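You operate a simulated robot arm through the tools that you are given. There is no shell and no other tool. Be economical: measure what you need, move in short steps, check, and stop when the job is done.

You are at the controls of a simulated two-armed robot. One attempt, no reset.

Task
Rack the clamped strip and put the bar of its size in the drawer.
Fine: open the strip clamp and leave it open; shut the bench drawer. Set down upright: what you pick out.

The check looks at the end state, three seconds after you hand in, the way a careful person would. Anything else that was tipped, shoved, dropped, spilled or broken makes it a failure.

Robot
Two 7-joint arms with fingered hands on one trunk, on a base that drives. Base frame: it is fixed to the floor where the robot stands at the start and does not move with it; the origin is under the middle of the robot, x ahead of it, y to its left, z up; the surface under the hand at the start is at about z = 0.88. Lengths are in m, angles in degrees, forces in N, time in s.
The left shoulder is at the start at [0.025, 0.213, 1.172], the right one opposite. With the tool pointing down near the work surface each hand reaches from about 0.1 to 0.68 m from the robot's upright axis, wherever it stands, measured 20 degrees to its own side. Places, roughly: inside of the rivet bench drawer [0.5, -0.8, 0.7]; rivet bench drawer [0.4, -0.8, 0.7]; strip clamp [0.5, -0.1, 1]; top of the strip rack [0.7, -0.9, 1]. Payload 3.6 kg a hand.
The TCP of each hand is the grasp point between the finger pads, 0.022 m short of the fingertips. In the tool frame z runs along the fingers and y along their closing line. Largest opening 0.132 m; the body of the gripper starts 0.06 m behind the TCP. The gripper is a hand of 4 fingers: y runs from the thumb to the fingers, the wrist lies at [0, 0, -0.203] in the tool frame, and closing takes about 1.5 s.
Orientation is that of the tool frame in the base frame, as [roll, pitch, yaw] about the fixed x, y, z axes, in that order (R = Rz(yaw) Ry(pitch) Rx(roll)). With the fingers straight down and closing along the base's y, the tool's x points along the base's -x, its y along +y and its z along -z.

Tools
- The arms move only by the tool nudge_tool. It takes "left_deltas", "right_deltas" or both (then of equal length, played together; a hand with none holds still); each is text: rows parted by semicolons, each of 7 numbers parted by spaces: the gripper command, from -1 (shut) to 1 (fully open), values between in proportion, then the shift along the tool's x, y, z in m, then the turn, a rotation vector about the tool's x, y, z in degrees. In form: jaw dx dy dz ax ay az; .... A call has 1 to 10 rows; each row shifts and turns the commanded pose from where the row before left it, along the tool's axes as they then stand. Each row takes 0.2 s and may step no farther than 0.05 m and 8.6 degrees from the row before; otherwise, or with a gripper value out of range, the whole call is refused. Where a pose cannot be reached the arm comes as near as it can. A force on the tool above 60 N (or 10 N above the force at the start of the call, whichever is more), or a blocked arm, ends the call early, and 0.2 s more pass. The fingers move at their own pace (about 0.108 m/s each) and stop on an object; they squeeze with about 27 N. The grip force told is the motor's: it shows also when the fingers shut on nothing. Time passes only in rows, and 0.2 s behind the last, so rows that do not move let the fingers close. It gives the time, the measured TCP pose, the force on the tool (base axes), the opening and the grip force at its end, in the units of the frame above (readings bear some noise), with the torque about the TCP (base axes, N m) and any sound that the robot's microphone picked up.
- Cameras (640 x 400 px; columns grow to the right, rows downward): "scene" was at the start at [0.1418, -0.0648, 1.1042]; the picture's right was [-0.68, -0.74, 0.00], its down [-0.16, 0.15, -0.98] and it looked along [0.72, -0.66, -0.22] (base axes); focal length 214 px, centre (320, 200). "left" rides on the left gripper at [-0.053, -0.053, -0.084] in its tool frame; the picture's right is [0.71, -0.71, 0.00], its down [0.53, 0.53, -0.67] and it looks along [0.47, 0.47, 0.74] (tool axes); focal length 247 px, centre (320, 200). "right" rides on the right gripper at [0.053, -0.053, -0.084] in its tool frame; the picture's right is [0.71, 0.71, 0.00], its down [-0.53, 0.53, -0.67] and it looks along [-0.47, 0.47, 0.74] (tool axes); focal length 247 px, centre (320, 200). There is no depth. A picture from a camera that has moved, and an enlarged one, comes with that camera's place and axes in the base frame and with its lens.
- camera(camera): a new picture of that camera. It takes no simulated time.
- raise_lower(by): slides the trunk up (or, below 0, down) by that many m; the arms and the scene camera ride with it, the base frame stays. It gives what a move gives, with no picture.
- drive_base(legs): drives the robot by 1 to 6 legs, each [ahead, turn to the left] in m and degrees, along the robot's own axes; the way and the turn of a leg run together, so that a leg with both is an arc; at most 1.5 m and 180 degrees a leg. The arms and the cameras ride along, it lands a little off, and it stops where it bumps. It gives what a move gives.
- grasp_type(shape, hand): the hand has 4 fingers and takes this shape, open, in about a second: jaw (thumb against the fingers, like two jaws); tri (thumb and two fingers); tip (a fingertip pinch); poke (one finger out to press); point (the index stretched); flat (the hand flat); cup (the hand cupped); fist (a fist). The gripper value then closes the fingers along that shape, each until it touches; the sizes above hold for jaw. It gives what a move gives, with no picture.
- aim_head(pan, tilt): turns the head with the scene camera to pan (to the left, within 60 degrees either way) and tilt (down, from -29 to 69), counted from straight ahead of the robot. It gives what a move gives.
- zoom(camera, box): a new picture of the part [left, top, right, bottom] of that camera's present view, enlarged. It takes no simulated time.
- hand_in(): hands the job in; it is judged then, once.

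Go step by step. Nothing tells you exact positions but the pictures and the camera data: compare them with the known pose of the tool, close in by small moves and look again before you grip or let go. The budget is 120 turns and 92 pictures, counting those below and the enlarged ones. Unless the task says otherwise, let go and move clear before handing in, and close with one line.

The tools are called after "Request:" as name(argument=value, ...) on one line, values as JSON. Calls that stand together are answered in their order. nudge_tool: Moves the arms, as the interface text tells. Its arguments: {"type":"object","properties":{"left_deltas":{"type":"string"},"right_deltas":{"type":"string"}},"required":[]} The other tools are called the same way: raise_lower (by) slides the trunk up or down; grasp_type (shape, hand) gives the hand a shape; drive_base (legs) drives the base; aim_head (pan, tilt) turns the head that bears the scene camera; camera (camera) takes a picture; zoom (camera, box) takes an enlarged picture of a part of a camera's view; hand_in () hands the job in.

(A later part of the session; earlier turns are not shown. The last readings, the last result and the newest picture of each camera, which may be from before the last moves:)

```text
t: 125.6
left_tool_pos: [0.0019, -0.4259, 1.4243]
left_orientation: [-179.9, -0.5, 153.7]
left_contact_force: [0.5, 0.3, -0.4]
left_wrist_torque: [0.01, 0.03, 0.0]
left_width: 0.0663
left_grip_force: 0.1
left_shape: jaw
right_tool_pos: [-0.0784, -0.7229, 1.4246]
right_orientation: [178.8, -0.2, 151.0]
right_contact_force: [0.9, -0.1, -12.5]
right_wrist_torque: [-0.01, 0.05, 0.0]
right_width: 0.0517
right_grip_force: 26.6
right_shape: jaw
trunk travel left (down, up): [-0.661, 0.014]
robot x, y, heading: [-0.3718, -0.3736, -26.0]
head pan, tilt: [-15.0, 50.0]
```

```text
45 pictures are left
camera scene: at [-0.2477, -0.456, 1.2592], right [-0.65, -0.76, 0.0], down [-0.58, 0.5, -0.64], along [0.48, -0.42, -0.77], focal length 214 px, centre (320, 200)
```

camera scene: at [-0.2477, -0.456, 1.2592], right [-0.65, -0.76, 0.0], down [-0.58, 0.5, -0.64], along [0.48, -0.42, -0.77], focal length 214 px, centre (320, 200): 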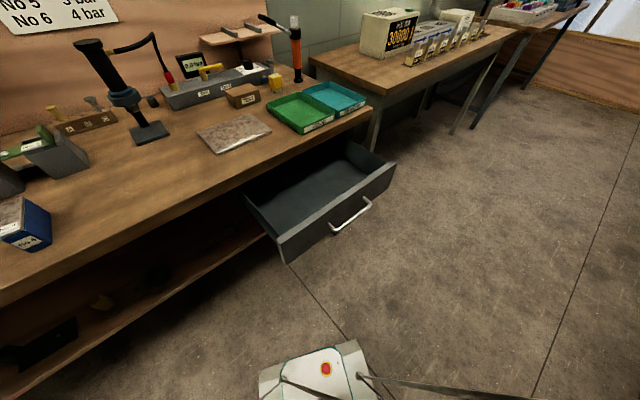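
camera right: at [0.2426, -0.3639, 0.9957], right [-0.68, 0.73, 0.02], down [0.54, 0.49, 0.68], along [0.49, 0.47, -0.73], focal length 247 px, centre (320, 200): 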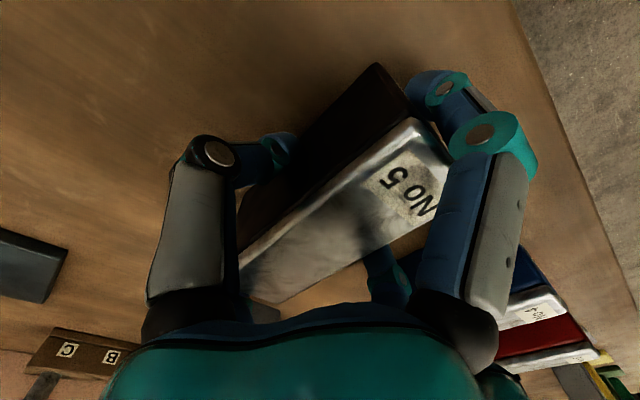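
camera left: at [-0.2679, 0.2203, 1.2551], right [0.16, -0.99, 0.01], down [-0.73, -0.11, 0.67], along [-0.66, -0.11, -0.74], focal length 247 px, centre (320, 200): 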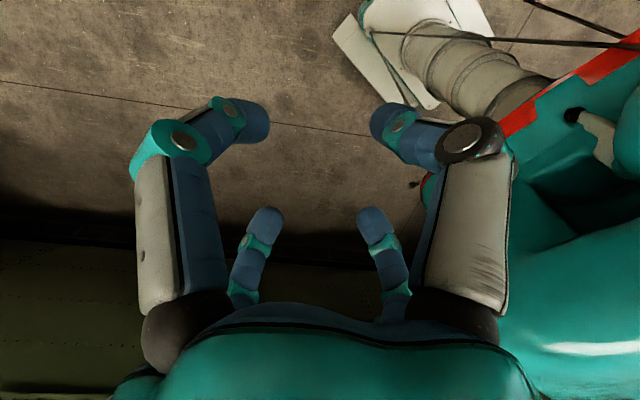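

Clear view: the drawer's open part spans y -0.97..-0.54, x about 0..0.165. I'll yaw the bar so it lies roughly along y, then lower the trunk.

Request:
nudge_tool(right_deltas="-1 0 0 0 0 0 8.5; -1 0 0 0 0 0 8.5; -1 0 0 0 0 0 8.5; -1 0 0 0 0 0 8.5; -1 0 0 0 0 0 8.5; -1 0 0 0 0 0 8.5; -1 0 0 0 0 0 0")

Request:
raise_lower(by=-0.28)

```text
t: 127.2
left_tool_pos: [0.0006, -0.4253, 1.4251]
left_orientation: [179.9, -0.6, 153.7]
left_contact_force: [0.9, -0.4, 0.4]
left_wrist_torque: [0.0, 0.02, 0.01]
left_width: 0.0664
left_grip_force: 0.1
left_shape: jaw
right_tool_pos: [-0.0771, -0.7246, 1.4255]
right_orientation: [179.3, -1.1, 99.7]
right_contact_force: [-0.6, -0.9, -12.2]
right_wrist_torque: [-0.01, 0.01, 0.0]
right_width: 0.0516
right_grip_force: 26.4
right_shape: jaw
trunk travel left (down, up): [-0.661, 0.014]
robot x, y, heading: [-0.3699, -0.3708, -26.0]
head pan, tilt: [-15.0, 50.0]
```

```text
t: 130.0
left_tool_pos: [-0.0001, -0.4246, 1.1444]
left_orientation: [-180.0, -0.4, 153.7]
left_contact_force: [0.3, 0.3, -0.2]
left_wrist_torque: [-0.02, -0.01, 0.01]
left_width: 0.066
left_grip_force: 0.1
left_shape: jaw
right_tool_pos: [-0.0719, -0.7256, 1.1345]
right_orientation: [-179.3, -2.1, 100.2]
right_contact_force: [-0.1, -0.2, -12.2]
right_wrist_torque: [-0.01, 0.04, 0.0]
right_width: 0.0518
right_grip_force: 26.7
right_shape: jaw
trunk travel left (down, up): [-0.381, 0.294]
robot x, y, heading: [-0.3729, -0.3722, -26.0]
head pan, tilt: [-15.0, 50.0]
```

Moving the bar over the open drawer.

Request:
nudge_tool(right_deltas="-1 -0.012 0.03 0 0 0 0; -1 -0.012 0.03 0 0 0 0; -1 -0.012 0.03 0 0 0 0; -1 -0.012 0.03 0.03 0 0 0; -1 -0.01 0.028 0.04 0 0 0; -1 0 0 0.04 0 0 0; -1 0 0 0 0 0 0")

Request:
camera(camera="scene")

Request:
camera(camera="right")

```text
t: 131.6
left_tool_pos: [-0.0002, -0.424, 1.1444]
left_orientation: [179.9, -0.6, 153.7]
left_contact_force: [-0.1, 0.1, 1.5]
left_wrist_torque: [-0.03, 0.0, 0.02]
left_width: 0.0662
left_grip_force: 0.1
left_shape: jaw
right_tool_pos: [0.0827, -0.7549, 1.0212]
right_orientation: [-179.3, -2.2, 100.3]
right_contact_force: [-0.5, 0.3, -11.7]
right_wrist_torque: [0.02, 0.02, 0.0]
right_width: 0.0516
right_grip_force: 27.1
right_shape: jaw
trunk travel left (down, up): [-0.381, 0.294]
robot x, y, heading: [-0.37, -0.371, -26.0]
head pan, tilt: [-15.0, 50.0]
```

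```text
44 pictures are left
camera scene: at [-0.2472, -0.4558, 0.976], right [-0.65, -0.76, 0.0], down [-0.58, 0.5, -0.64], along [0.48, -0.42, -0.77], focal length 214 px, centre (320, 200)
```

scene: 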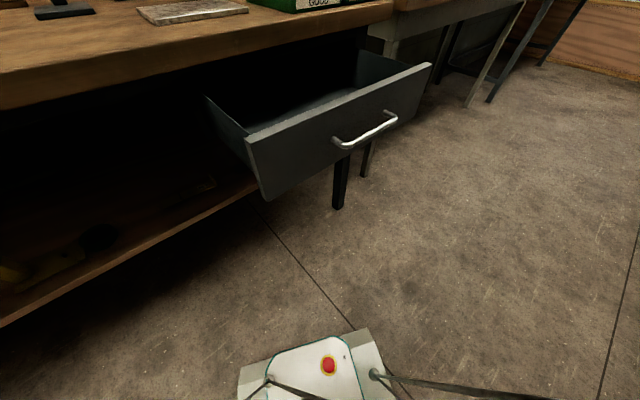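

```text
43 pictures are left
camera right: at [0.0241, -0.7159, 1.1076], right [0.57, 0.82, 0.02], down [0.62, -0.45, 0.64], along [0.54, -0.35, -0.77], focal length 247 px, centre (320, 200)
```

right: 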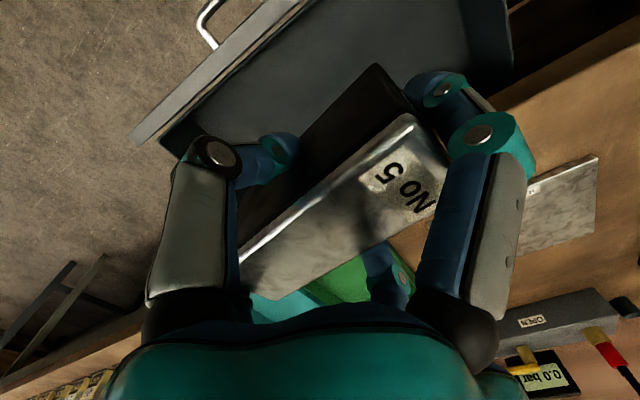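

Aligned: nudging 12 mm deeper and descending partway.

Request:
nudge_tool(right_deltas="-1 0 0.012 0.04 0 0 0; -1 0 0 0.04 0 0 0; -1 0 0 0.04 0 0 0; -1 0 0 0.04 0 0 0; -1 0 0 0.03 0 0 0; -1 0 0 0 0 0 0")

Request:
camera(camera="right")

Request:
camera(camera="scene")

```text
t: 133.0
left_tool_pos: [-0.0001, -0.4232, 1.1443]
left_orientation: [180.0, -0.5, 153.7]
left_contact_force: [0.9, -0.3, -0.3]
left_wrist_torque: [0.02, -0.01, -0.04]
left_width: 0.0661
left_grip_force: 0.0
left_shape: jaw
right_tool_pos: [0.0891, -0.7451, 0.8298]
right_orientation: [-179.3, -2.2, 100.3]
right_contact_force: [-0.9, 0.3, -13.0]
right_wrist_torque: [-0.02, 0.0, 0.02]
right_width: 0.0514
right_grip_force: 26.5
right_shape: jaw
trunk travel left (down, up): [-0.381, 0.294]
robot x, y, heading: [-0.3746, -0.3705, -25.9]
head pan, tilt: [-15.0, 50.0]
```

```text
42 pictures are left
camera right: at [0.0302, -0.7056, 0.9165], right [0.57, 0.82, 0.02], down [0.62, -0.45, 0.64], along [0.54, -0.35, -0.77], focal length 247 px, centre (320, 200)
```

right: 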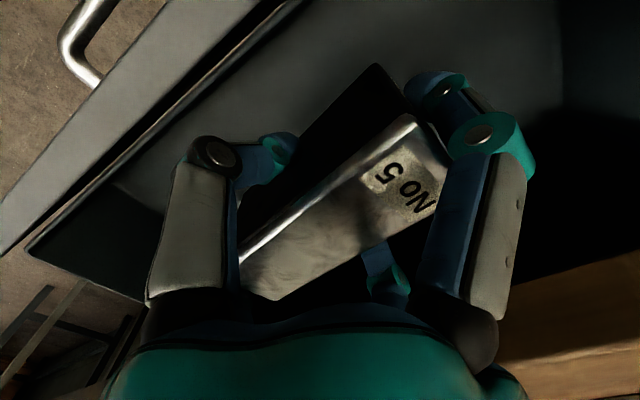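

```text
41 pictures are left
camera scene: at [-0.2473, -0.4559, 0.9761], right [-0.65, -0.76, 0.0], down [-0.58, 0.5, -0.64], along [0.48, -0.42, -0.77], focal length 214 px, centre (320, 200)
```

scene: 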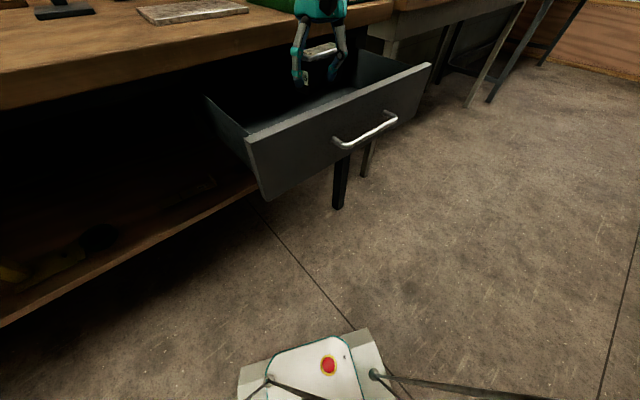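

Well placed inside the drawer opening. Descending slowly until contact with the floor.

Request:
nudge_tool(right_deltas="-1 0 0 0.03 0 0 0; -1 0 0 0.02 0 0 0; -1 0 0 0.01 0 0 0; -1 0 0 0.01 0 0 0; -1 0 0 0 0 0 0")

```text
t: 134.2
left_tool_pos: [0.0006, -0.4247, 1.1444]
left_orientation: [180.0, -0.5, 153.7]
left_contact_force: [0.3, 0.0, -0.1]
left_wrist_torque: [0.0, -0.02, 0.02]
left_width: 0.0662
left_grip_force: 0.1
left_shape: jaw
right_tool_pos: [0.0893, -0.744, 0.762]
right_orientation: [-179.2, -2.3, 100.4]
right_contact_force: [0.1, -1.1, -12.6]
right_wrist_torque: [-0.02, -0.02, -0.02]
right_width: 0.0516
right_grip_force: 27.0
right_shape: jaw
trunk travel left (down, up): [-0.381, 0.294]
robot x, y, heading: [-0.3737, -0.373, -26.0]
head pan, tilt: [-15.0, 50.0]
```

Request:
nudge_tool(right_deltas="-1 0 0 0.01 0 0 0; -1 0 0 0.008 0 0 0; -1 0 0 0 0 0 0")

Request:
camera(camera="right")

```text
t: 135.0
left_tool_pos: [-0.0003, -0.4246, 1.145]
left_orientation: [-180.0, -0.6, 153.7]
left_contact_force: [0.5, -0.6, 0.0]
left_wrist_torque: [-0.01, 0.01, 0.05]
left_width: 0.0661
left_grip_force: 0.1
left_shape: jaw
right_tool_pos: [0.0898, -0.7418, 0.7429]
right_orientation: [-179.4, -2.2, 100.3]
right_contact_force: [-0.2, -0.3, -12.2]
right_wrist_torque: [0.01, 0.01, 0.0]
right_width: 0.0518
right_grip_force: 27.0
right_shape: jaw
trunk travel left (down, up): [-0.381, 0.294]
robot x, y, heading: [-0.3745, -0.3736, -25.8]
head pan, tilt: [-15.0, 50.0]
```

```text
40 pictures are left
camera right: at [0.03, -0.7026, 0.8286], right [0.57, 0.82, 0.02], down [0.62, -0.45, 0.64], along [0.54, -0.35, -0.77], focal length 247 px, centre (320, 200)
```

right: 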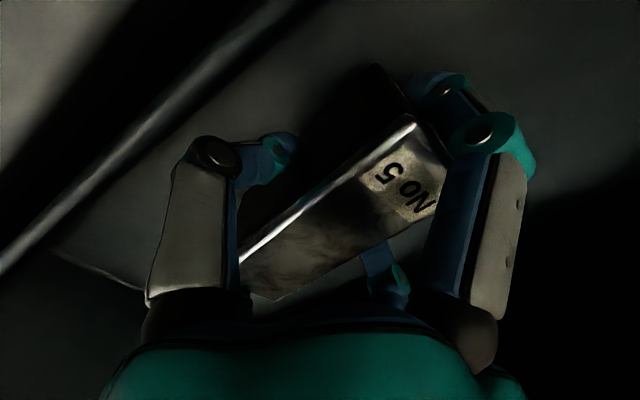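

Still not touching; going lower in small steps.

Request:
nudge_tool(right_deltas="-1 0 0 0.007 0 0 0; -1 0 0 0.006 0 0 0; -1 0 0 0 0 0 0")

Request:
nudge_tool(right_deltas="-1 0 0 0.005 0 0 0; -1 0 0 0 0 0 0")

Request:
nudge_tool(right_deltas="-1 0 0 0.005 0 0 0; -1 0 0 0 0 0 0")

```text
t: 135.8
left_tool_pos: [0.0009, -0.4238, 1.1441]
left_orientation: [-180.0, -0.6, 153.8]
left_contact_force: [-0.1, -0.3, -0.2]
left_wrist_torque: [-0.02, -0.01, -0.03]
left_width: 0.066
left_grip_force: 0.1
left_shape: jaw
right_tool_pos: [0.0894, -0.7411, 0.7282]
right_orientation: [-179.3, -2.1, 100.4]
right_contact_force: [-0.2, 0.4, -12.3]
right_wrist_torque: [0.0, 0.03, -0.02]
right_width: 0.0518
right_grip_force: 27.2
right_shape: jaw
trunk travel left (down, up): [-0.381, 0.294]
robot x, y, heading: [-0.3734, -0.3682, -25.8]
head pan, tilt: [-15.0, 50.0]
```

```text
t: 136.4
left_tool_pos: [0.0004, -0.4244, 1.1437]
left_orientation: [180.0, -0.6, 153.7]
left_contact_force: [0.5, 0.1, -0.4]
left_wrist_torque: [-0.02, -0.02, 0.0]
left_width: 0.066
left_grip_force: 0.0
left_shape: jaw
right_tool_pos: [0.0891, -0.7426, 0.7258]
right_orientation: [-179.3, -2.2, 100.4]
right_contact_force: [-0.4, -1.1, -8.9]
right_wrist_torque: [-0.18, -0.11, -0.02]
right_width: 0.0518
right_grip_force: 26.9
right_shape: jaw
trunk travel left (down, up): [-0.381, 0.294]
robot x, y, heading: [-0.3714, -0.3716, -26.1]
head pan, tilt: [-15.0, 50.0]
```

```text
t: 137.0
left_tool_pos: [-0.0015, -0.4227, 1.1455]
left_orientation: [-180.0, -0.5, 153.8]
left_contact_force: [0.6, -0.5, -0.6]
left_wrist_torque: [0.03, -0.01, 0.0]
left_width: 0.0661
left_grip_force: 0.1
left_shape: jaw
right_tool_pos: [0.0897, -0.742, 0.7229]
right_orientation: [-179.6, -1.8, 100.2]
right_contact_force: [1.2, -0.6, 8.7]
right_wrist_torque: [-1.06, -0.24, 0.0]
right_width: 0.0518
right_grip_force: 27.2
right_shape: jaw
trunk travel left (down, up): [-0.381, 0.294]
robot x, y, heading: [-0.3721, -0.3688, -25.9]
head pan, tilt: [-15.0, 50.0]
```

Touchdown at TCP z 0.723. Opening moderately to release.

Request:
nudge_tool(right_deltas="0.3 0 0 0 0 0 0; 0.7 0 0 0 0 0 0; 0.7 0 0 0 0 0 0; 0.7 0 0 0 0 0 0; 0.75 0 0 0 0 0 0")

Request:
camera(camera="right")

```text
t: 138.2
left_tool_pos: [0.0014, -0.4244, 1.1436]
left_orientation: [180.0, -0.3, 153.6]
left_contact_force: [-0.5, -0.8, 0.1]
left_wrist_torque: [0.0, 0.0, 0.02]
left_width: 0.066
left_grip_force: 0.0
left_shape: jaw
right_tool_pos: [0.0897, -0.7413, 0.7199]
right_orientation: [-179.4, -2.1, 100.3]
right_contact_force: [-0.5, 1.3, -0.6]
right_wrist_torque: [0.0, -0.04, 0.01]
right_width: 0.1152
right_grip_force: 0.0
right_shape: jaw
trunk travel left (down, up): [-0.381, 0.294]
robot x, y, heading: [-0.3742, -0.3698, -26.0]
head pan, tilt: [-15.0, 50.0]
```

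```text
39 pictures are left
camera right: at [0.0297, -0.7017, 0.8068], right [0.57, 0.82, 0.02], down [0.62, -0.45, 0.64], along [0.54, -0.35, -0.77], focal length 247 px, centre (320, 200)
```

right: 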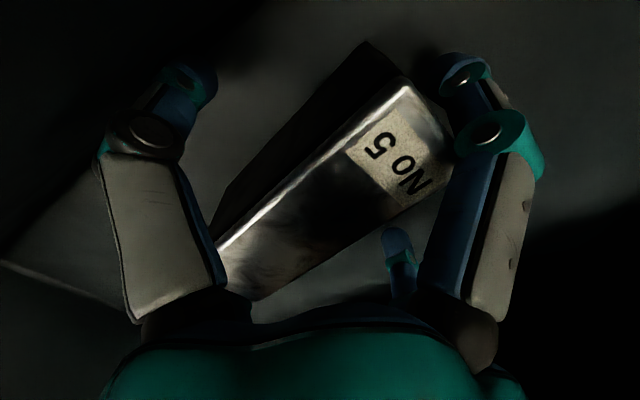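

Released. Ascending straight up.

Request:
nudge_tool(right_deltas="0.9 0 0 -0.01 0 0 0; 0.9 0 0 -0.02 0 0 0; 0.9 0 0 -0.04 0 0 0; 0.8 0 0 -0.04 0 0 0; 0.7 0 0 -0.04 0 0 0; 0.6 0 0 -0.04 0 0 0; 0.5 0 0 -0.04 0 0 0; 0.5 0 0 -0.04 0 0 0; 0.5 0 0 -0.03 0 0 0")

Request:
camera(camera="right")

```text
t: 140.2
left_tool_pos: [-0.0014, -0.4226, 1.1447]
left_orientation: [179.9, -0.3, 153.7]
left_contact_force: [-0.5, 0.4, 0.3]
left_wrist_torque: [0.02, 0.02, 0.0]
left_width: 0.0659
left_grip_force: 0.0
left_shape: jaw
right_tool_pos: [0.0955, -0.7498, 1.0223]
right_orientation: [-179.3, -2.2, 100.4]
right_contact_force: [0.0, 0.1, -0.4]
right_wrist_torque: [0.02, 0.02, 0.03]
right_width: 0.0994
right_grip_force: 0.0
right_shape: jaw
trunk travel left (down, up): [-0.381, 0.294]
robot x, y, heading: [-0.3745, -0.3752, -25.9]
head pan, tilt: [-15.0, 50.0]
```

```text
38 pictures are left
camera right: at [0.0359, -0.711, 1.1078], right [0.57, 0.82, 0.02], down [0.62, -0.45, 0.64], along [0.54, -0.35, -0.77], focal length 247 px, centre (320, 200)
```

right: 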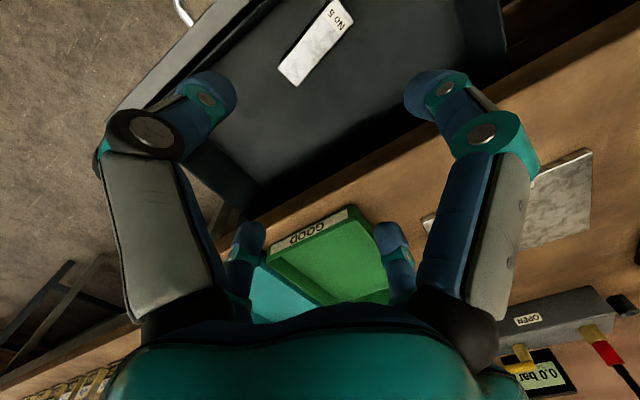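

The No 5 bar stands upright in the drawer. Now moving the hand in front of the drawer and turning it back to neutral, closing the fingers to push.

Request:
nudge_tool(right_deltas="0 0.02 -0.032 0 0 0 -8.5; 0 0.026 -0.032 0 0 0 -8.5; 0 0.03 -0.028 0 0 0 -8.5; -1 0.033 -0.022 0 0 0 -8.5; -1 0.036 -0.015 0 0 0 -8.5; -1 0.037 -0.01 0 0 0 -8.5; -1 0.02 0 0 0 0 -8.5; -1 0 0 0 0 0 -8.5; -1 0 0 0 0 0 -8.5; -1 0 0 0 0 0 0")

```text
t: 142.4
left_tool_pos: [-0.0022, -0.4224, 1.1445]
left_orientation: [-179.9, -0.4, 153.8]
left_contact_force: [0.5, 0.9, 0.3]
left_wrist_torque: [0.02, -0.01, 0.01]
left_width: 0.0661
left_grip_force: 0.1
left_shape: jaw
right_tool_pos: [-0.1446, -0.656, 1.0274]
right_orientation: [178.1, -1.1, 177.0]
right_contact_force: [0.3, -0.5, 0.6]
right_wrist_torque: [-0.03, 0.0, 0.01]
right_width: 0.0001
right_grip_force: 27.4
right_shape: jaw
trunk travel left (down, up): [-0.381, 0.294]
robot x, y, heading: [-0.3688, -0.3717, -25.8]
head pan, tilt: [-15.0, 50.0]
```

Hand shut and neutral. Lowering it in front of the panel, left of the handle.

Request:
nudge_tool(right_deltas="-1 0 0.013 0.04 0 0 0; -1 0 0.013 0.04 0 0 0; -1 0 0 0.04 0 0 0; -1 0 0 0.04 0 0 0; -1 0 0 0.04 0 0 0; -1 0 0 0.04 0 0 0; -1 0 0 0.04 0 0 0; -1 0 0 0 0 0 0")

Request:
camera(camera="scene")

```text
t: 144.2
left_tool_pos: [0.0007, -0.4244, 1.1455]
left_orientation: [-180.0, -0.4, 153.6]
left_contact_force: [0.2, 1.1, -1.1]
left_wrist_torque: [0.02, 0.03, -0.01]
left_width: 0.066
left_grip_force: 0.0
left_shape: jaw
right_tool_pos: [-0.1469, -0.6198, 0.7508]
right_orientation: [178.0, -1.0, 176.8]
right_contact_force: [0.0, -0.3, 1.2]
right_wrist_torque: [-0.01, -0.03, 0.02]
right_width: 0.0
right_grip_force: 26.8
right_shape: jaw
trunk travel left (down, up): [-0.381, 0.294]
robot x, y, heading: [-0.3733, -0.3711, -26.0]
head pan, tilt: [-15.0, 50.0]
```

```text
37 pictures are left
camera scene: at [-0.248, -0.4554, 0.9762], right [-0.65, -0.76, 0.0], down [-0.58, 0.5, -0.64], along [0.49, -0.42, -0.77], focal length 214 px, centre (320, 200)
```

scene: 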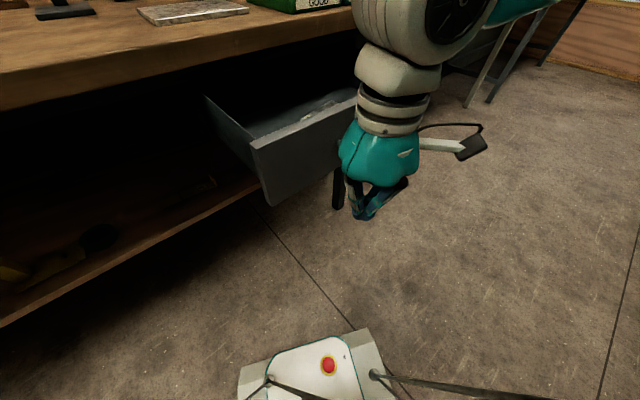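

Pushing forward while gradually pitching the fingers up to clear the bench edge.

Request:
nudge_tool(right_deltas="-1 -0.03 0 0 0 0 0; -1 -0.03 0 0 0 0 0; -1 -0.03 0 0 0 -8.5 0; -1 -0.03 0 0.0044 0 -8.5 0; -1 -0.0287 0 0.0088 0 -8.5 0; -1 -0.027 0 0.013 0 -8.5 0; -1 -0.025 0 0.0168 0 -6 0; -1 0 0 0 0 0 0")

Request:
camera(camera="scene")

```text
t: 146.0
left_tool_pos: [-0.0007, -0.4241, 1.1436]
left_orientation: [180.0, -0.5, 153.6]
left_contact_force: [-0.5, 0.2, -0.3]
left_wrist_torque: [-0.01, -0.02, -0.03]
left_width: 0.0658
left_grip_force: 0.1
left_shape: jaw
right_tool_pos: [0.0616, -0.6317, 0.743]
right_orientation: [177.5, 38.9, 175.3]
right_contact_force: [-0.1, -0.1, 0.0]
right_wrist_torque: [0.01, 0.01, 0.04]
right_width: 0.0
right_grip_force: 27.0
right_shape: jaw
trunk travel left (down, up): [-0.381, 0.294]
robot x, y, heading: [-0.3761, -0.3735, -25.9]
head pan, tilt: [-15.0, 50.0]
```

```text
36 pictures are left
camera scene: at [-0.248, -0.4554, 0.9762], right [-0.65, -0.76, 0.0], down [-0.58, 0.5, -0.64], along [0.49, -0.42, -0.77], focal length 214 px, centre (320, 200)
```

scene: 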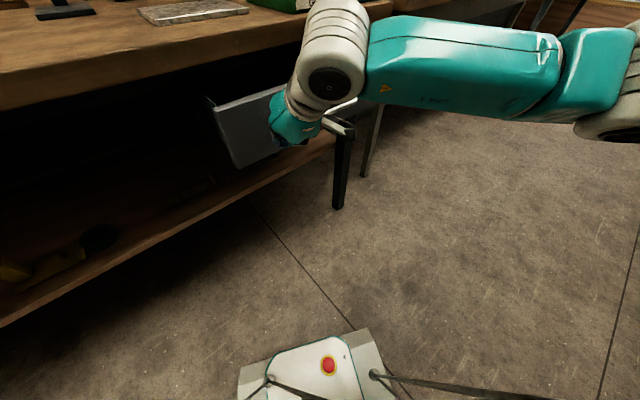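

Pushing on toward closed.

Request:
nudge_tool(right_deltas="-1 -0.0233 0 0.0189 0 -5 0; -1 -0.0215 0 0.021 0 -5 0; -1 -0.0197 0 0.0226 0 0 0; -1 -0.0197 0 0.0226 0 0 0; -1 -0.013 0 0.015 0 0 0; -1 0 0 0 0 0 0")

Request:
camera(camera="scene")

```text
t: 147.4
left_tool_pos: [-0.0012, -0.4246, 1.1454]
left_orientation: [-180.0, -0.4, 153.7]
left_contact_force: [-0.5, -0.1, -0.4]
left_wrist_torque: [-0.03, -0.01, 0.0]
left_width: 0.0661
left_grip_force: 0.0
left_shape: jaw
right_tool_pos: [0.2006, -0.6377, 0.7416]
right_orientation: [177.2, 48.8, 174.6]
right_contact_force: [0.5, -0.7, 0.0]
right_wrist_torque: [-0.02, 0.0, -0.02]
right_width: 0.0
right_grip_force: 27.1
right_shape: jaw
trunk travel left (down, up): [-0.381, 0.294]
robot x, y, heading: [-0.3758, -0.3682, -25.7]
head pan, tilt: [-15.0, 50.0]
```

```text
35 pictures are left
camera scene: at [-0.248, -0.4555, 0.9762], right [-0.65, -0.76, 0.0], down [-0.58, 0.5, -0.64], along [0.49, -0.42, -0.77], focal length 214 px, centre (320, 200)
```

scene: 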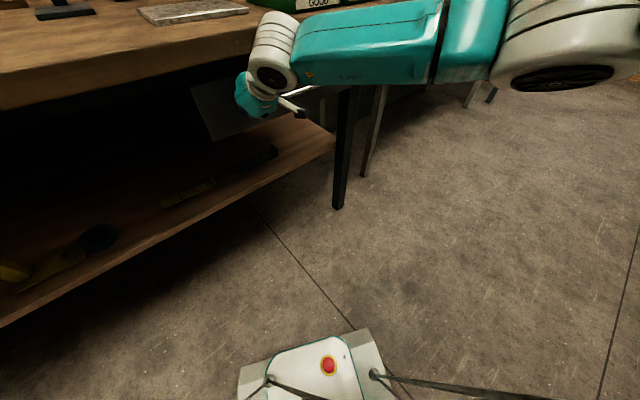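

Nearly shut; pushing in small steps until resistance.

Request:
nudge_tool(right_deltas="-1 -0.0066 0 0.0075 0 0 0; -1 -0.0066 0 0.0075 0 0 0; -1 -0.0066 0 0.0075 0 0 0; -1 -0.0066 0 0.0075 0 0 0; -1 -0.0066 0 0.0075 0 0 0; -1 0 0 0 0 0 0")

```text
t: 148.4
left_tool_pos: [-0.0055, -0.4226, 1.1474]
left_orientation: [179.8, -0.3, 153.8]
left_contact_force: [-0.7, 0.2, 0.0]
left_wrist_torque: [-0.01, 0.01, -0.01]
left_width: 0.0661
left_grip_force: 0.0
left_shape: jaw
right_tool_pos: [0.2282, -0.6413, 0.739]
right_orientation: [177.1, 47.8, 174.2]
right_contact_force: [-36.1, 1.8, 6.2]
right_wrist_torque: [0.08, 0.35, 0.2]
right_width: 0.0
right_grip_force: 27.2
right_shape: jaw
trunk travel left (down, up): [-0.381, 0.294]
robot x, y, heading: [-0.3718, -0.3736, -26.1]
head pan, tilt: [-15.0, 50.0]
stopped in row 4 (right hand): the force on the tool passed its limit at 67 N (the readings are from after the stop); the commanded pose is now the measured one
```

Hard stop: the drawer is shut. Retreating the hand backward.

Request:
nudge_tool(right_deltas="-1 0.0197 0 -0.0226 0 0 0; -1 0.0197 0 -0.0226 0 0 0; -1 0.0197 0 -0.0226 0 0 0; -1 0.0197 0 -0.0226 0 5 0; -1 0.021 0 -0.021 0 8.5 0; -1 0.026 0 -0.019 0 8.5 0; -1 0.028 0 -0.012 0 8.5 0; -1 0.03 0 -0.01 0 8.5 0; -1 0.02 0 0 0 8.5 0; -1 0 0 0 0 0 0")

Request:
camera(camera="scene")

```text
t: 150.6
left_tool_pos: [-0.0013, -0.4228, 1.1452]
left_orientation: [-179.9, -0.5, 153.7]
left_contact_force: [-0.2, 0.2, -0.8]
left_wrist_torque: [0.03, 0.0, 0.05]
left_width: 0.0661
left_grip_force: 0.1
left_shape: jaw
right_tool_pos: [-0.031, -0.6255, 0.7398]
right_orientation: [178.1, 0.3, 176.5]
right_contact_force: [-0.4, 0.3, -0.1]
right_wrist_torque: [0.02, 0.02, 0.0]
right_width: 0.0
right_grip_force: 27.4
right_shape: jaw
trunk travel left (down, up): [-0.381, 0.294]
robot x, y, heading: [-0.3747, -0.3717, -25.9]
head pan, tilt: [-15.0, 50.0]
```

```text
34 pictures are left
camera scene: at [-0.2482, -0.4553, 0.9762], right [-0.65, -0.76, 0.0], down [-0.58, 0.5, -0.64], along [0.49, -0.42, -0.77], focal length 214 px, centre (320, 200)
```

scene: 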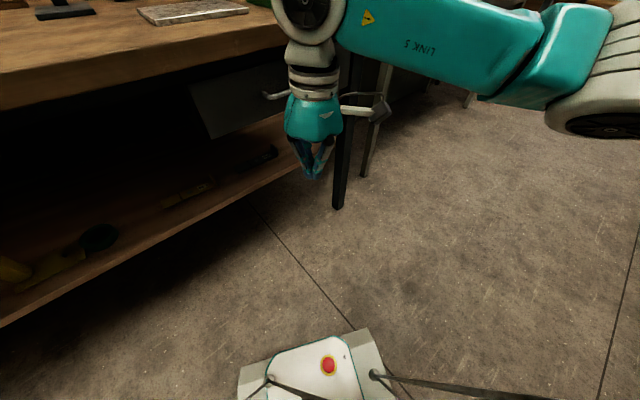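

Hand clear. I'll raise the hand, verify the drawer, and drive to the clamp.

Request:
nudge_tool(right_deltas="-1 0.01 0 -0.045 0 0 0; -1 0 0 -0.05 0 0 0; -1 0 0 -0.05 0 0 0; -1 0 0 -0.05 0 0 0; -1 0 0 -0.05 0 0 0; -1 0 0 -0.05 0 0 0; -1 0 0 -0.05 0 0 0; 0 0 0 -0.05 0 0 0; 0 0 0 0 0 0 0")

Request:
raise_lower(by=0.15)

Request:
drive_base(legs=[[0, 55]])

Request:
drive_base(legs=[[0.35, 0], [0, -30]])

Request:
aim_head(pan=-20, tilt=40)

Request:
camera(camera="scene")

```text
t: 152.6
left_tool_pos: [-0.0003, -0.4241, 1.1443]
left_orientation: [-180.0, -0.5, 153.7]
left_contact_force: [-0.6, 0.2, 0.3]
left_wrist_torque: [-0.01, 0.0, 0.04]
left_width: 0.0664
left_grip_force: 0.0
left_shape: jaw
right_tool_pos: [-0.0441, -0.6393, 1.1328]
right_orientation: [178.2, 0.3, 176.5]
right_contact_force: [0.5, 0.0, -0.7]
right_wrist_torque: [-0.02, 0.01, -0.01]
right_width: 0.0656
right_grip_force: 0.0
right_shape: jaw
trunk travel left (down, up): [-0.381, 0.294]
robot x, y, heading: [-0.3734, -0.3689, -25.9]
head pan, tilt: [-15.0, 50.0]
```

```text
t: 154.3
left_tool_pos: [-0.0009, -0.4247, 1.2953]
left_orientation: [180.0, -0.5, 153.7]
left_contact_force: [-0.5, 1.0, -0.5]
left_wrist_torque: [-0.01, -0.02, -0.02]
left_width: 0.0663
left_grip_force: 0.1
left_shape: jaw
right_tool_pos: [-0.0433, -0.6374, 1.2835]
right_orientation: [178.1, 0.5, 176.5]
right_contact_force: [0.9, 0.3, 1.0]
right_wrist_torque: [0.0, -0.06, 0.01]
right_width: 0.0659
right_grip_force: 0.1
right_shape: jaw
trunk travel left (down, up): [-0.531, 0.144]
robot x, y, heading: [-0.3765, -0.3725, -25.8]
head pan, tilt: [-15.0, 50.0]
```

```text
t: 157.5
left_tool_pos: [-0.1235, -0.0907, 1.2945]
left_orientation: [-179.7, -0.3, -150.7]
left_contact_force: [-0.5, -0.3, 0.2]
left_wrist_torque: [-0.03, -0.07, 0.01]
left_width: 0.0657
left_grip_force: 0.0
left_shape: jaw
right_tool_pos: [0.0285, -0.2476, 1.2848]
right_orientation: [178.3, 0.4, -128.0]
right_contact_force: [-0.5, -0.2, 0.6]
right_wrist_torque: [-0.05, -0.05, -0.02]
right_width: 0.0657
right_grip_force: 0.1
right_shape: jaw
trunk travel left (down, up): [-0.531, 0.144]
robot x, y, heading: [-0.3505, -0.4166, 30.1]
head pan, tilt: [-15.0, 50.0]
stopped in leg 1: the robot was blocked; the commanded pose is now the measured one
```

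```text
t: 161.3
left_tool_pos: [0.3077, -0.0715, 1.2958]
left_orientation: [-180.0, -0.4, -179.7]
left_contact_force: [0.3, 0.5, 0.0]
left_wrist_torque: [0.01, -0.01, 0.02]
left_width: 0.0659
left_grip_force: 0.2
left_shape: jaw
right_tool_pos: [0.366, -0.2821, 1.284]
right_orientation: [178.1, 0.4, -156.9]
right_contact_force: [0.3, -0.2, 0.6]
right_wrist_torque: [-0.01, 0.02, -0.03]
right_width: 0.0661
right_grip_force: 0.1
right_shape: jaw
trunk travel left (down, up): [-0.531, 0.144]
robot x, y, heading: [-0.0519, -0.2091, 1.5]
head pan, tilt: [-15.0, 50.0]
```

```text
t: 162.0
left_tool_pos: [0.3058, -0.0706, 1.2972]
left_orientation: [179.9, -0.4, -179.8]
left_contact_force: [-0.1, 0.0, 0.0]
left_wrist_torque: [-0.01, 0.01, -0.02]
left_width: 0.0659
left_grip_force: 0.1
left_shape: jaw
right_tool_pos: [0.363, -0.2815, 1.2859]
right_orientation: [178.0, 0.5, -157.0]
right_contact_force: [-0.1, 0.1, -0.3]
right_wrist_torque: [0.01, -0.02, -0.02]
right_width: 0.0661
right_grip_force: 0.0
right_shape: jaw
trunk travel left (down, up): [-0.531, 0.144]
robot x, y, heading: [-0.0493, -0.2112, 1.4]
head pan, tilt: [-20.0, 40.0]
```

```text
33 pictures are left
camera scene: at [0.1038, -0.2372, 1.1432], right [-0.32, -0.95, 0.0], down [-0.61, 0.21, -0.77], along [0.73, -0.24, -0.64], focal length 214 px, centre (320, 200)
```

scene: 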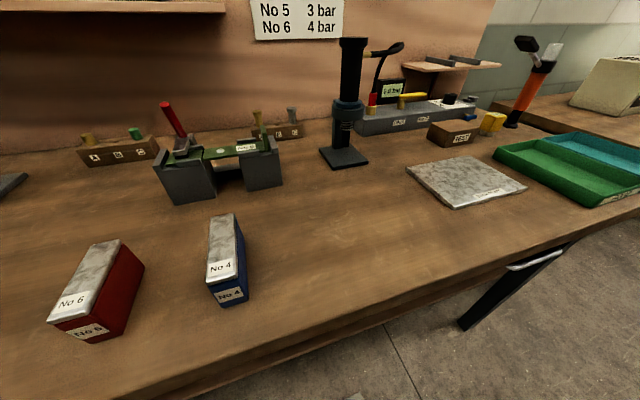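

Handle sits at its closed position. Now zooming on the clamp and on the rack.

Request:
zoom(camera="scene", box=[140, 85, 300, 210])

Request:
zoom(camera="scene", box=[340, 30, 520, 150])

Request:
camera(camera="left")

```text
3.20 times, centred on (220, 148) of scene
camera zoom: at [0.1038, -0.2372, 1.1432], right [-0.32, -0.95, 0.0], down [-0.61, 0.21, -0.77], along [0.73, -0.24, -0.64], focal length 686 px, centre (640, 368)
```

zoom: 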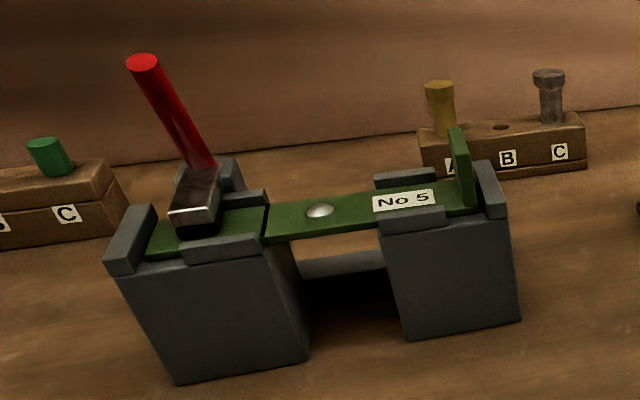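

```text
3.33 times, centred on (430, 90) of scene
camera zoom: at [0.1038, -0.2372, 1.1432], right [-0.32, -0.95, 0.0], down [-0.61, 0.21, -0.77], along [0.73, -0.24, -0.64], focal length 715 px, centre (-47, 567)
```

zoom: 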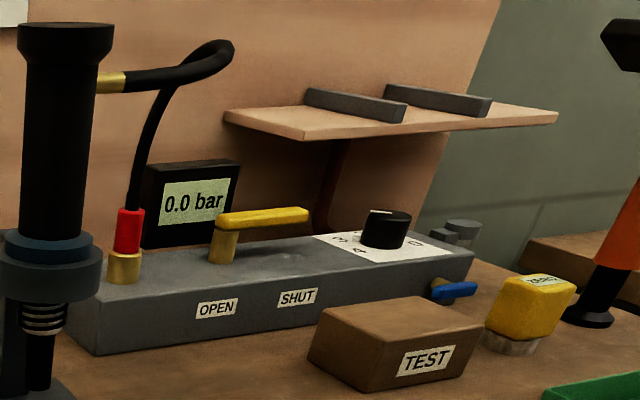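

```text
30 pictures are left
camera left: at [0.3615, -0.1227, 1.3793], right [-0.7, -0.71, 0.0], down [-0.52, 0.52, 0.67], along [-0.48, 0.47, -0.74], focal length 247 px, centre (320, 200)
```

left: 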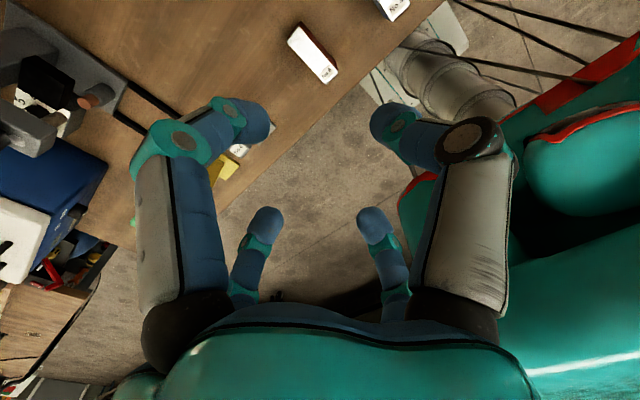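

The clamp's blocks have their front at x≈0.477; the red handle runs from about (0.543,-0.119,0.98) to (0.519,-0.118,1.044), and pushing it back (+x) should lift the pad. The rack is two rails along x at y≈-0.8 and -0.9, top z≈1.05. I'll bring the shut left hand in front of the handle.

Request:
nudge_tool(left_deltas="-1 -0.018 -0.008 0.02 0 0 0; -1 -0.018 -0.008 0.03 0 0 0; -1 -0.018 -0.008 0.03 0 0 0; -1 -0.018 -0.008 0.03 0 0 0; -1 -0.018 -0.008 0.03 0 0 0; -1 -0.018 -0.008 0.03 0 0 0; -1 -0.018 0 0.03 0 0 0; -1 0 0 0.03 0 0 0; -1 0 0 0 0 0 0", right_deltas="0 0.024 -0.016 0 0 0 4.6; 0 0.024 -0.016 0 0 0 4.6; 0 0.024 -0.016 0 0 0 4.6; 0 0.024 -0.016 0 0 0 4.6; 0 0.024 -0.016 0 0 0 4.6; 0 0 0 0 0 0 0; 0 0 0 0 0 0 0; 0 0 0 0 0 0 0; 0 0 0 0 0 0 0")

Request:
aim_head(pan=10, tilt=30)

Request:
camera(camera="scene")

```text
t: 164.0
left_tool_pos: [0.4314, -0.1182, 1.0665]
left_orientation: [180.0, -0.5, -179.8]
left_contact_force: [0.3, 0.6, -0.2]
left_wrist_torque: [0.01, 0.01, 0.02]
left_width: 0.0002
left_grip_force: 27.1
left_shape: jaw
right_tool_pos: [0.2667, -0.387, 1.283]
right_orientation: [178.0, -0.3, -179.9]
right_contact_force: [0.2, 0.2, -0.6]
right_wrist_torque: [-0.01, -0.02, 0.03]
right_width: 0.066
right_grip_force: 0.0
right_shape: jaw
trunk travel left (down, up): [-0.531, 0.144]
robot x, y, heading: [-0.0519, -0.2105, 1.3]
head pan, tilt: [-20.0, 40.0]
```

```text
t: 164.9
left_tool_pos: [0.431, -0.1182, 1.0671]
left_orientation: [180.0, -0.3, -179.7]
left_contact_force: [0.1, -0.7, -0.5]
left_wrist_torque: [-0.03, 0.0, -0.01]
left_width: 0.0001
left_grip_force: 26.5
left_shape: jaw
right_tool_pos: [0.2678, -0.3865, 1.2824]
right_orientation: [178.0, -0.3, -180.0]
right_contact_force: [-0.1, -0.5, 0.5]
right_wrist_torque: [-0.05, -0.03, -0.01]
right_width: 0.0663
right_grip_force: 0.0
right_shape: jaw
trunk travel left (down, up): [-0.531, 0.144]
robot x, y, heading: [-0.0471, -0.2132, 1.2]
head pan, tilt: [10.0, 30.0]
```

```text
29 pictures are left
camera scene: at [0.1123, -0.1919, 1.1585], right [0.2, -0.98, 0.0], down [-0.49, -0.1, -0.87], along [0.85, 0.17, -0.5], focal length 214 px, centre (320, 200)
```

scene: 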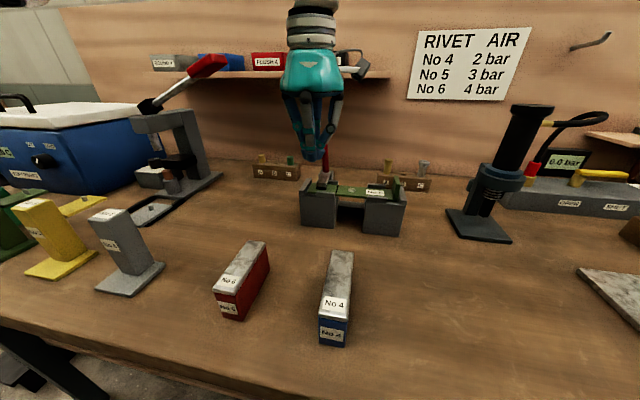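

Aligned with the handle. Lowering slightly and pushing back.

Request:
nudge_tool(left_deltas="-1 0 -0.002 0.018 0 0 0; -1 0 0 0.018 0 0 0; -1 -0.02 0 0 0 0 0; -1 -0.02 0 0 0 0 0; -1 -0.02 0 0 0 0 0; -1 -0.02 0 0 0 0 0; -1 -0.02 0 0 0 0 0; -1 -0.02 0 0 0 0 0; -1 0 0 0 0 0 0")

Request:
zoom(camera="scene", box=[240, 90, 420, 240])

```text
t: 166.9
left_tool_pos: [0.5494, -0.1202, 1.0279]
left_orientation: [-180.0, -0.3, -179.8]
left_contact_force: [-1.5, -0.4, 0.9]
left_wrist_torque: [0.0, 0.04, 0.0]
left_width: 0.0001
left_grip_force: 26.9
left_shape: jaw
right_tool_pos: [0.2685, -0.3866, 1.2825]
right_orientation: [178.0, -0.3, -180.0]
right_contact_force: [-0.8, 0.3, 0.6]
right_wrist_torque: [0.01, -0.04, -0.01]
right_width: 0.0661
right_grip_force: 0.0
right_shape: jaw
trunk travel left (down, up): [-0.531, 0.144]
robot x, y, heading: [-0.0514, -0.2113, 1.6]
head pan, tilt: [10.0, 30.0]
```

```text
2.67 times, centred on (330, 165) of scene
camera zoom: at [0.112, -0.1914, 1.1586], right [0.2, -0.98, 0.0], down [-0.49, -0.1, -0.87], along [0.85, 0.17, -0.5], focal length 572 px, centre (293, 293)
```

zoom: 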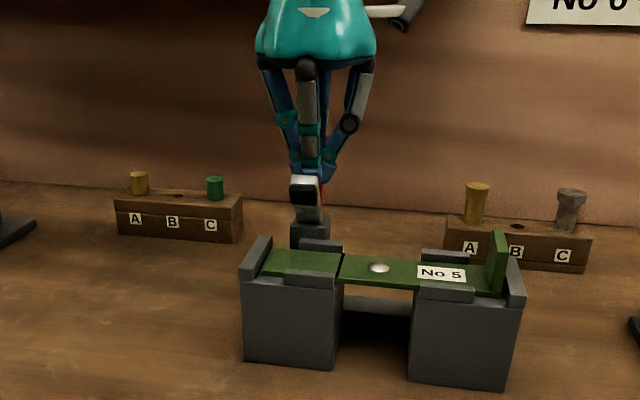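

The pad has swung up. Pushing a bit further so it stays open.

Request:
nudge_tool(left_deltas="-1 -0.015 0 0.005 0 0 0; -1 -0.015 0 0.005 0 0 0; -1 -0.015 0 0.005 0 0 0; -1 0 0 0 0 0 0")

Request:
nudge_tool(left_deltas="-1 0.01 0 -0.03 0 0 0; -1 0 0 -0.04 0 0 0; -1 0 0 -0.04 0 0 0; -1 0.03 0 -0.03 0 0 0; -1 0.03 0.03 0 0 0 0; -1 0.03 0.04 0 0 0 0; -1 0.03 0.04 0 0 0 0; -1 0.03 0.04 0 0 0 0")

Request:
zoom(camera="scene", box=[240, 90, 420, 240])

```text
t: 167.9
left_tool_pos: [0.5586, -0.1114, 1.0186]
left_orientation: [179.9, -0.2, -179.8]
left_contact_force: [-1.4, 4.1, 4.5]
left_wrist_torque: [0.05, -0.01, 0.03]
left_width: 0.0002
left_grip_force: 26.5
left_shape: jaw
left hand out of reach, approached as far as the arm can: row 1, 2, 3
right_tool_pos: [0.2672, -0.3862, 1.2839]
right_orientation: [178.1, -0.4, 180.0]
right_contact_force: [0.9, 0.5, 0.2]
right_wrist_torque: [0.01, -0.02, 0.04]
right_width: 0.066
right_grip_force: 0.0
right_shape: jaw
trunk travel left (down, up): [-0.531, 0.144]
robot x, y, heading: [-0.0493, -0.211, 1.1]
head pan, tilt: [10.0, 30.0]
```

```text
t: 169.8
left_tool_pos: [0.3944, 0.0394, 1.1624]
left_orientation: [-180.0, -0.3, -179.6]
left_contact_force: [0.0, 0.2, -0.3]
left_wrist_torque: [0.0, 0.0, -0.01]
left_width: 0.0
left_grip_force: 27.1
left_shape: jaw
right_tool_pos: [0.2659, -0.3848, 1.2832]
right_orientation: [178.1, -0.3, -179.9]
right_contact_force: [-0.6, -0.1, 0.0]
right_wrist_torque: [0.0, -0.06, 0.0]
right_width: 0.0661
right_grip_force: 0.1
right_shape: jaw
trunk travel left (down, up): [-0.531, 0.144]
robot x, y, heading: [-0.0482, -0.2119, 1.1]
head pan, tilt: [10.0, 30.0]
```

```text
2.67 times, centred on (330, 165) of scene
camera zoom: at [0.1112, -0.1908, 1.1587], right [0.2, -0.98, 0.0], down [-0.49, -0.1, -0.87], along [0.85, 0.17, -0.5], focal length 572 px, centre (293, 293)
```

zoom: 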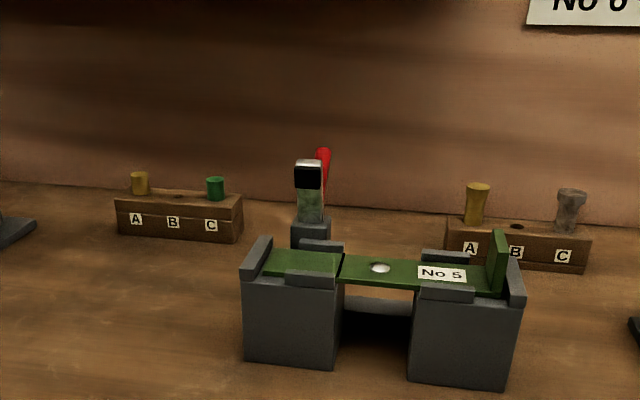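

The clamp is open and stays so. The cross of four digits would foul the strip, so I'll see what the right hand's "tip" pinch looks like.

Request:
grasp_type(shape="tip", hand="right")

Request:
camera(camera="right")

```text
t: 170.7
left_tool_pos: [0.3953, 0.0365, 1.1622]
left_orientation: [-180.0, -0.3, -179.8]
left_contact_force: [0.5, 0.5, -0.5]
left_wrist_torque: [-0.02, 0.03, -0.01]
left_width: 0.0001
left_grip_force: 27.0
left_shape: jaw
right_tool_pos: [0.2668, -0.3853, 1.2831]
right_orientation: [178.0, -0.3, -180.0]
right_contact_force: [0.0, 0.3, 0.6]
right_wrist_torque: [-0.02, 0.0, -0.01]
right_width: 0.1321
right_grip_force: 0.1
right_shape: tip
trunk travel left (down, up): [-0.531, 0.144]
robot x, y, heading: [-0.0508, -0.21, 1.2]
head pan, tilt: [10.0, 30.0]
```

```text
26 pictures are left
camera right: at [0.2164, -0.4438, 1.3652], right [-0.71, 0.71, 0.03], down [0.53, 0.5, 0.68], along [0.47, 0.5, -0.73], focal length 247 px, centre (320, 200)
```

right: 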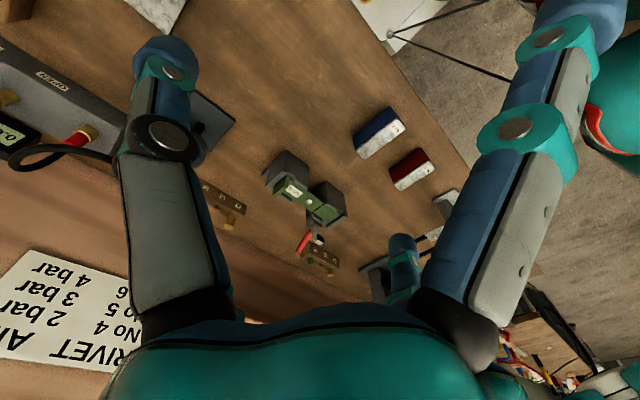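

In "tip", only thumb and opposing finger pinch; the other two splay outward. I'll rotate the right hand 90° so it pinches the strip's long edges in the gap between the blocks, moving the left hand away.

Request:
nudge_tool(right_deltas="0 0 0 0 0 0 8.5; 0 0 0 0 0 0 8.5; 0 0 0 0 0 0 8.5; 0 0 0 0 0 0 8.5; 0 0 0 0 0 0 8.5; 0 0 0 0 0 0 8.5; 0 0 0 0 0 0 8.5; 0 0 0 0 0 0 8.5; 0 0 0 0 0 0 8.5; 0 0 0 0 0 0 8.5", left_deltas="0 0.03 0.015 0 0 0 0; 0 0.03 0.015 -0.02 0 0 0; 0 0.03 0.015 -0.02 0 0 0; 0 0.03 0.015 -0.02 0 0 0; 0 0.03 0.015 -0.02 0 0 0; 0 0 0 0 0 0 0; 0 0 0 0 0 0 0; 0 0 0 0 0 0 0; 0 0 0 0 0 0 0; 0 0 0 0 0 0 0")

```text
t: 172.8
left_tool_pos: [0.2499, 0.1111, 1.2398]
left_orientation: [179.9, -0.3, -179.8]
left_contact_force: [-0.2, 0.1, 0.4]
left_wrist_torque: [-0.02, 0.01, 0.01]
left_width: 0.066
left_grip_force: 0.0
left_shape: jaw
right_tool_pos: [0.2761, -0.3777, 1.2895]
right_orientation: [179.0, -1.9, 135.3]
right_contact_force: [-0.7, 0.1, 0.6]
right_wrist_torque: [0.0, 0.02, 0.02]
right_width: 0.0665
right_grip_force: 0.1
right_shape: tip
right hand out of reach, approached as far as the arm can: row 6, 7, 8, 9, 10
trunk travel left (down, up): [-0.531, 0.144]
robot x, y, heading: [-0.0468, -0.2106, 1.1]
head pan, tilt: [10.0, 30.0]
```

Yaw is limited that way; going the other direction (yaw -90).

Request:
nudge_tool(right_deltas="0 0 0 0 0 0 -8.5; 0 0 0 0 0 0 -8.5; 0 0 0 0 0 0 -8.5; 0 0 0 0 0 0 -8.5; 0 0 0 0 0 0 -8.5; 0 0 0 0 0 0 -8.5; 0 0 0 0 0 0 -8.5; 0 0 0 0 0 0 -8.5; 0 0 0 0 0 0 -8.5; 0 0 0 0 0 0 -8.5")

Request:
nudge_tool(right_deltas="0 0 0 0 0 0 -8.5; 0 0 0 0 0 0 -8.5; 0 0 0 0 0 0 -8.5; 0 0 0 0 0 0 -8.5; 0 0 0 0 0 0 -8.5; 0 0 0 0 0 0 -7; 0 -0.03 -0.04 0 0 0 0; 0 -0.03 -0.04 0 0 0 0; 0 -0.03 -0.04 0 0 0 0; 0 -0.03 -0.04 0 0 0 0")

```text
t: 175.1
left_tool_pos: [0.2493, 0.1115, 1.2388]
left_orientation: [-180.0, -0.4, -179.8]
left_contact_force: [0.6, 0.1, -0.8]
left_wrist_torque: [0.01, 0.04, -0.03]
left_width: 0.0657
left_grip_force: 0.2
left_shape: jaw
right_tool_pos: [0.2767, -0.3755, 1.2892]
right_orientation: [178.1, 0.8, -139.6]
right_contact_force: [-0.1, 0.5, -0.7]
right_wrist_torque: [0.0, 0.0, 0.0]
right_width: 0.0664
right_grip_force: 0.1
right_shape: tip
trunk travel left (down, up): [-0.531, 0.144]
robot x, y, heading: [-0.0489, -0.2102, 1.3]
head pan, tilt: [10.0, 30.0]
```

```text
t: 177.2
left_tool_pos: [0.2502, 0.1132, 1.2385]
left_orientation: [179.9, -0.3, -179.8]
left_contact_force: [0.0, 0.3, 0.0]
left_wrist_torque: [0.01, 0.0, -0.02]
left_width: 0.0658
left_grip_force: 0.1
left_shape: jaw
right_tool_pos: [0.4382, -0.2556, 1.2936]
right_orientation: [179.3, 2.0, -90.1]
right_contact_force: [0.7, 0.0, -0.2]
right_wrist_torque: [0.0, 0.03, 0.01]
right_width: 0.0664
right_grip_force: 0.0
right_shape: tip
trunk travel left (down, up): [-0.531, 0.144]
robot x, y, heading: [-0.0506, -0.2121, 1.3]
head pan, tilt: [10.0, 30.0]
```

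That works. Moving above the strip's mid-gap with a slight tilt to keep the splayed digit off the tab.

Request:
nudge_tool(right_deltas="0.2 -0.017 -0.017 0 0 3.5 0; 0.2 -0.017 -0.017 0.03 0 3.5 0; 0.2 -0.017 -0.017 0.04 0 0 0; 0.2 -0.017 -0.017 0.04 0 0 0; 0.2 0 0 0.04 0 0 0; 0.2 0 0 0.04 0 0 0; 0.2 0 0 0.03 0 0 0; 0.2 0 0 0 0 0 0")

Request:
camera(camera="right")

Request:
zoom(camera="scene", box=[250, 90, 430, 240])

```text
t: 179.1
left_tool_pos: [0.2497, 0.1121, 1.2384]
left_orientation: [179.9, -0.4, -179.8]
left_contact_force: [0.0, -0.2, 0.8]
left_wrist_torque: [0.02, -0.01, 0.01]
left_width: 0.0657
left_grip_force: 0.1
left_shape: jaw
right_tool_pos: [0.5009, -0.2042, 1.0717]
right_orientation: [179.4, -4.9, -90.1]
right_contact_force: [0.1, -0.7, -0.5]
right_wrist_torque: [0.01, -0.04, 0.02]
right_width: 0.0787
right_grip_force: 0.0
right_shape: tip
trunk travel left (down, up): [-0.531, 0.144]
robot x, y, heading: [-0.0479, -0.2106, 1.3]
head pan, tilt: [10.0, 30.0]
```

```text
25 pictures are left
camera right: at [0.5553, -0.2507, 1.1583], right [-0.71, -0.7, 0.07], down [-0.52, 0.58, 0.63], along [-0.48, 0.41, -0.78], focal length 247 px, centre (320, 200)
```

right: 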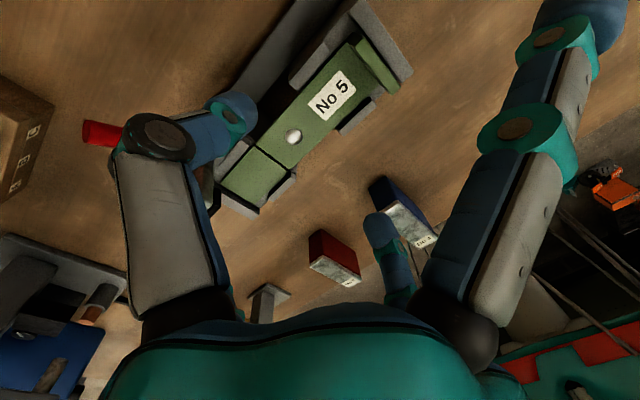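

```text
2.67 times, centred on (340, 165) of scene
camera zoom: at [0.1121, -0.1915, 1.1586], right [0.2, -0.98, 0.0], down [-0.49, -0.1, -0.87], along [0.85, 0.17, -0.5], focal length 572 px, centre (267, 293)
```

zoom: 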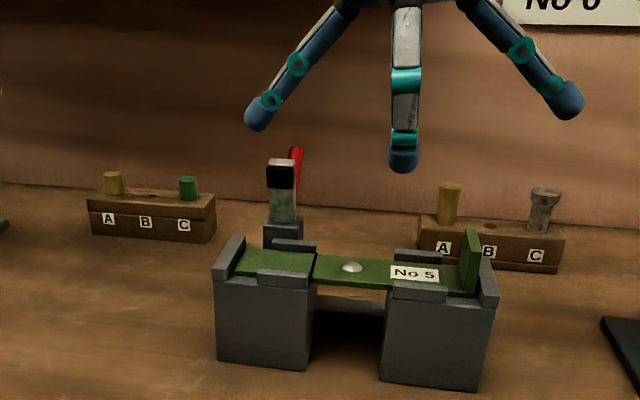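

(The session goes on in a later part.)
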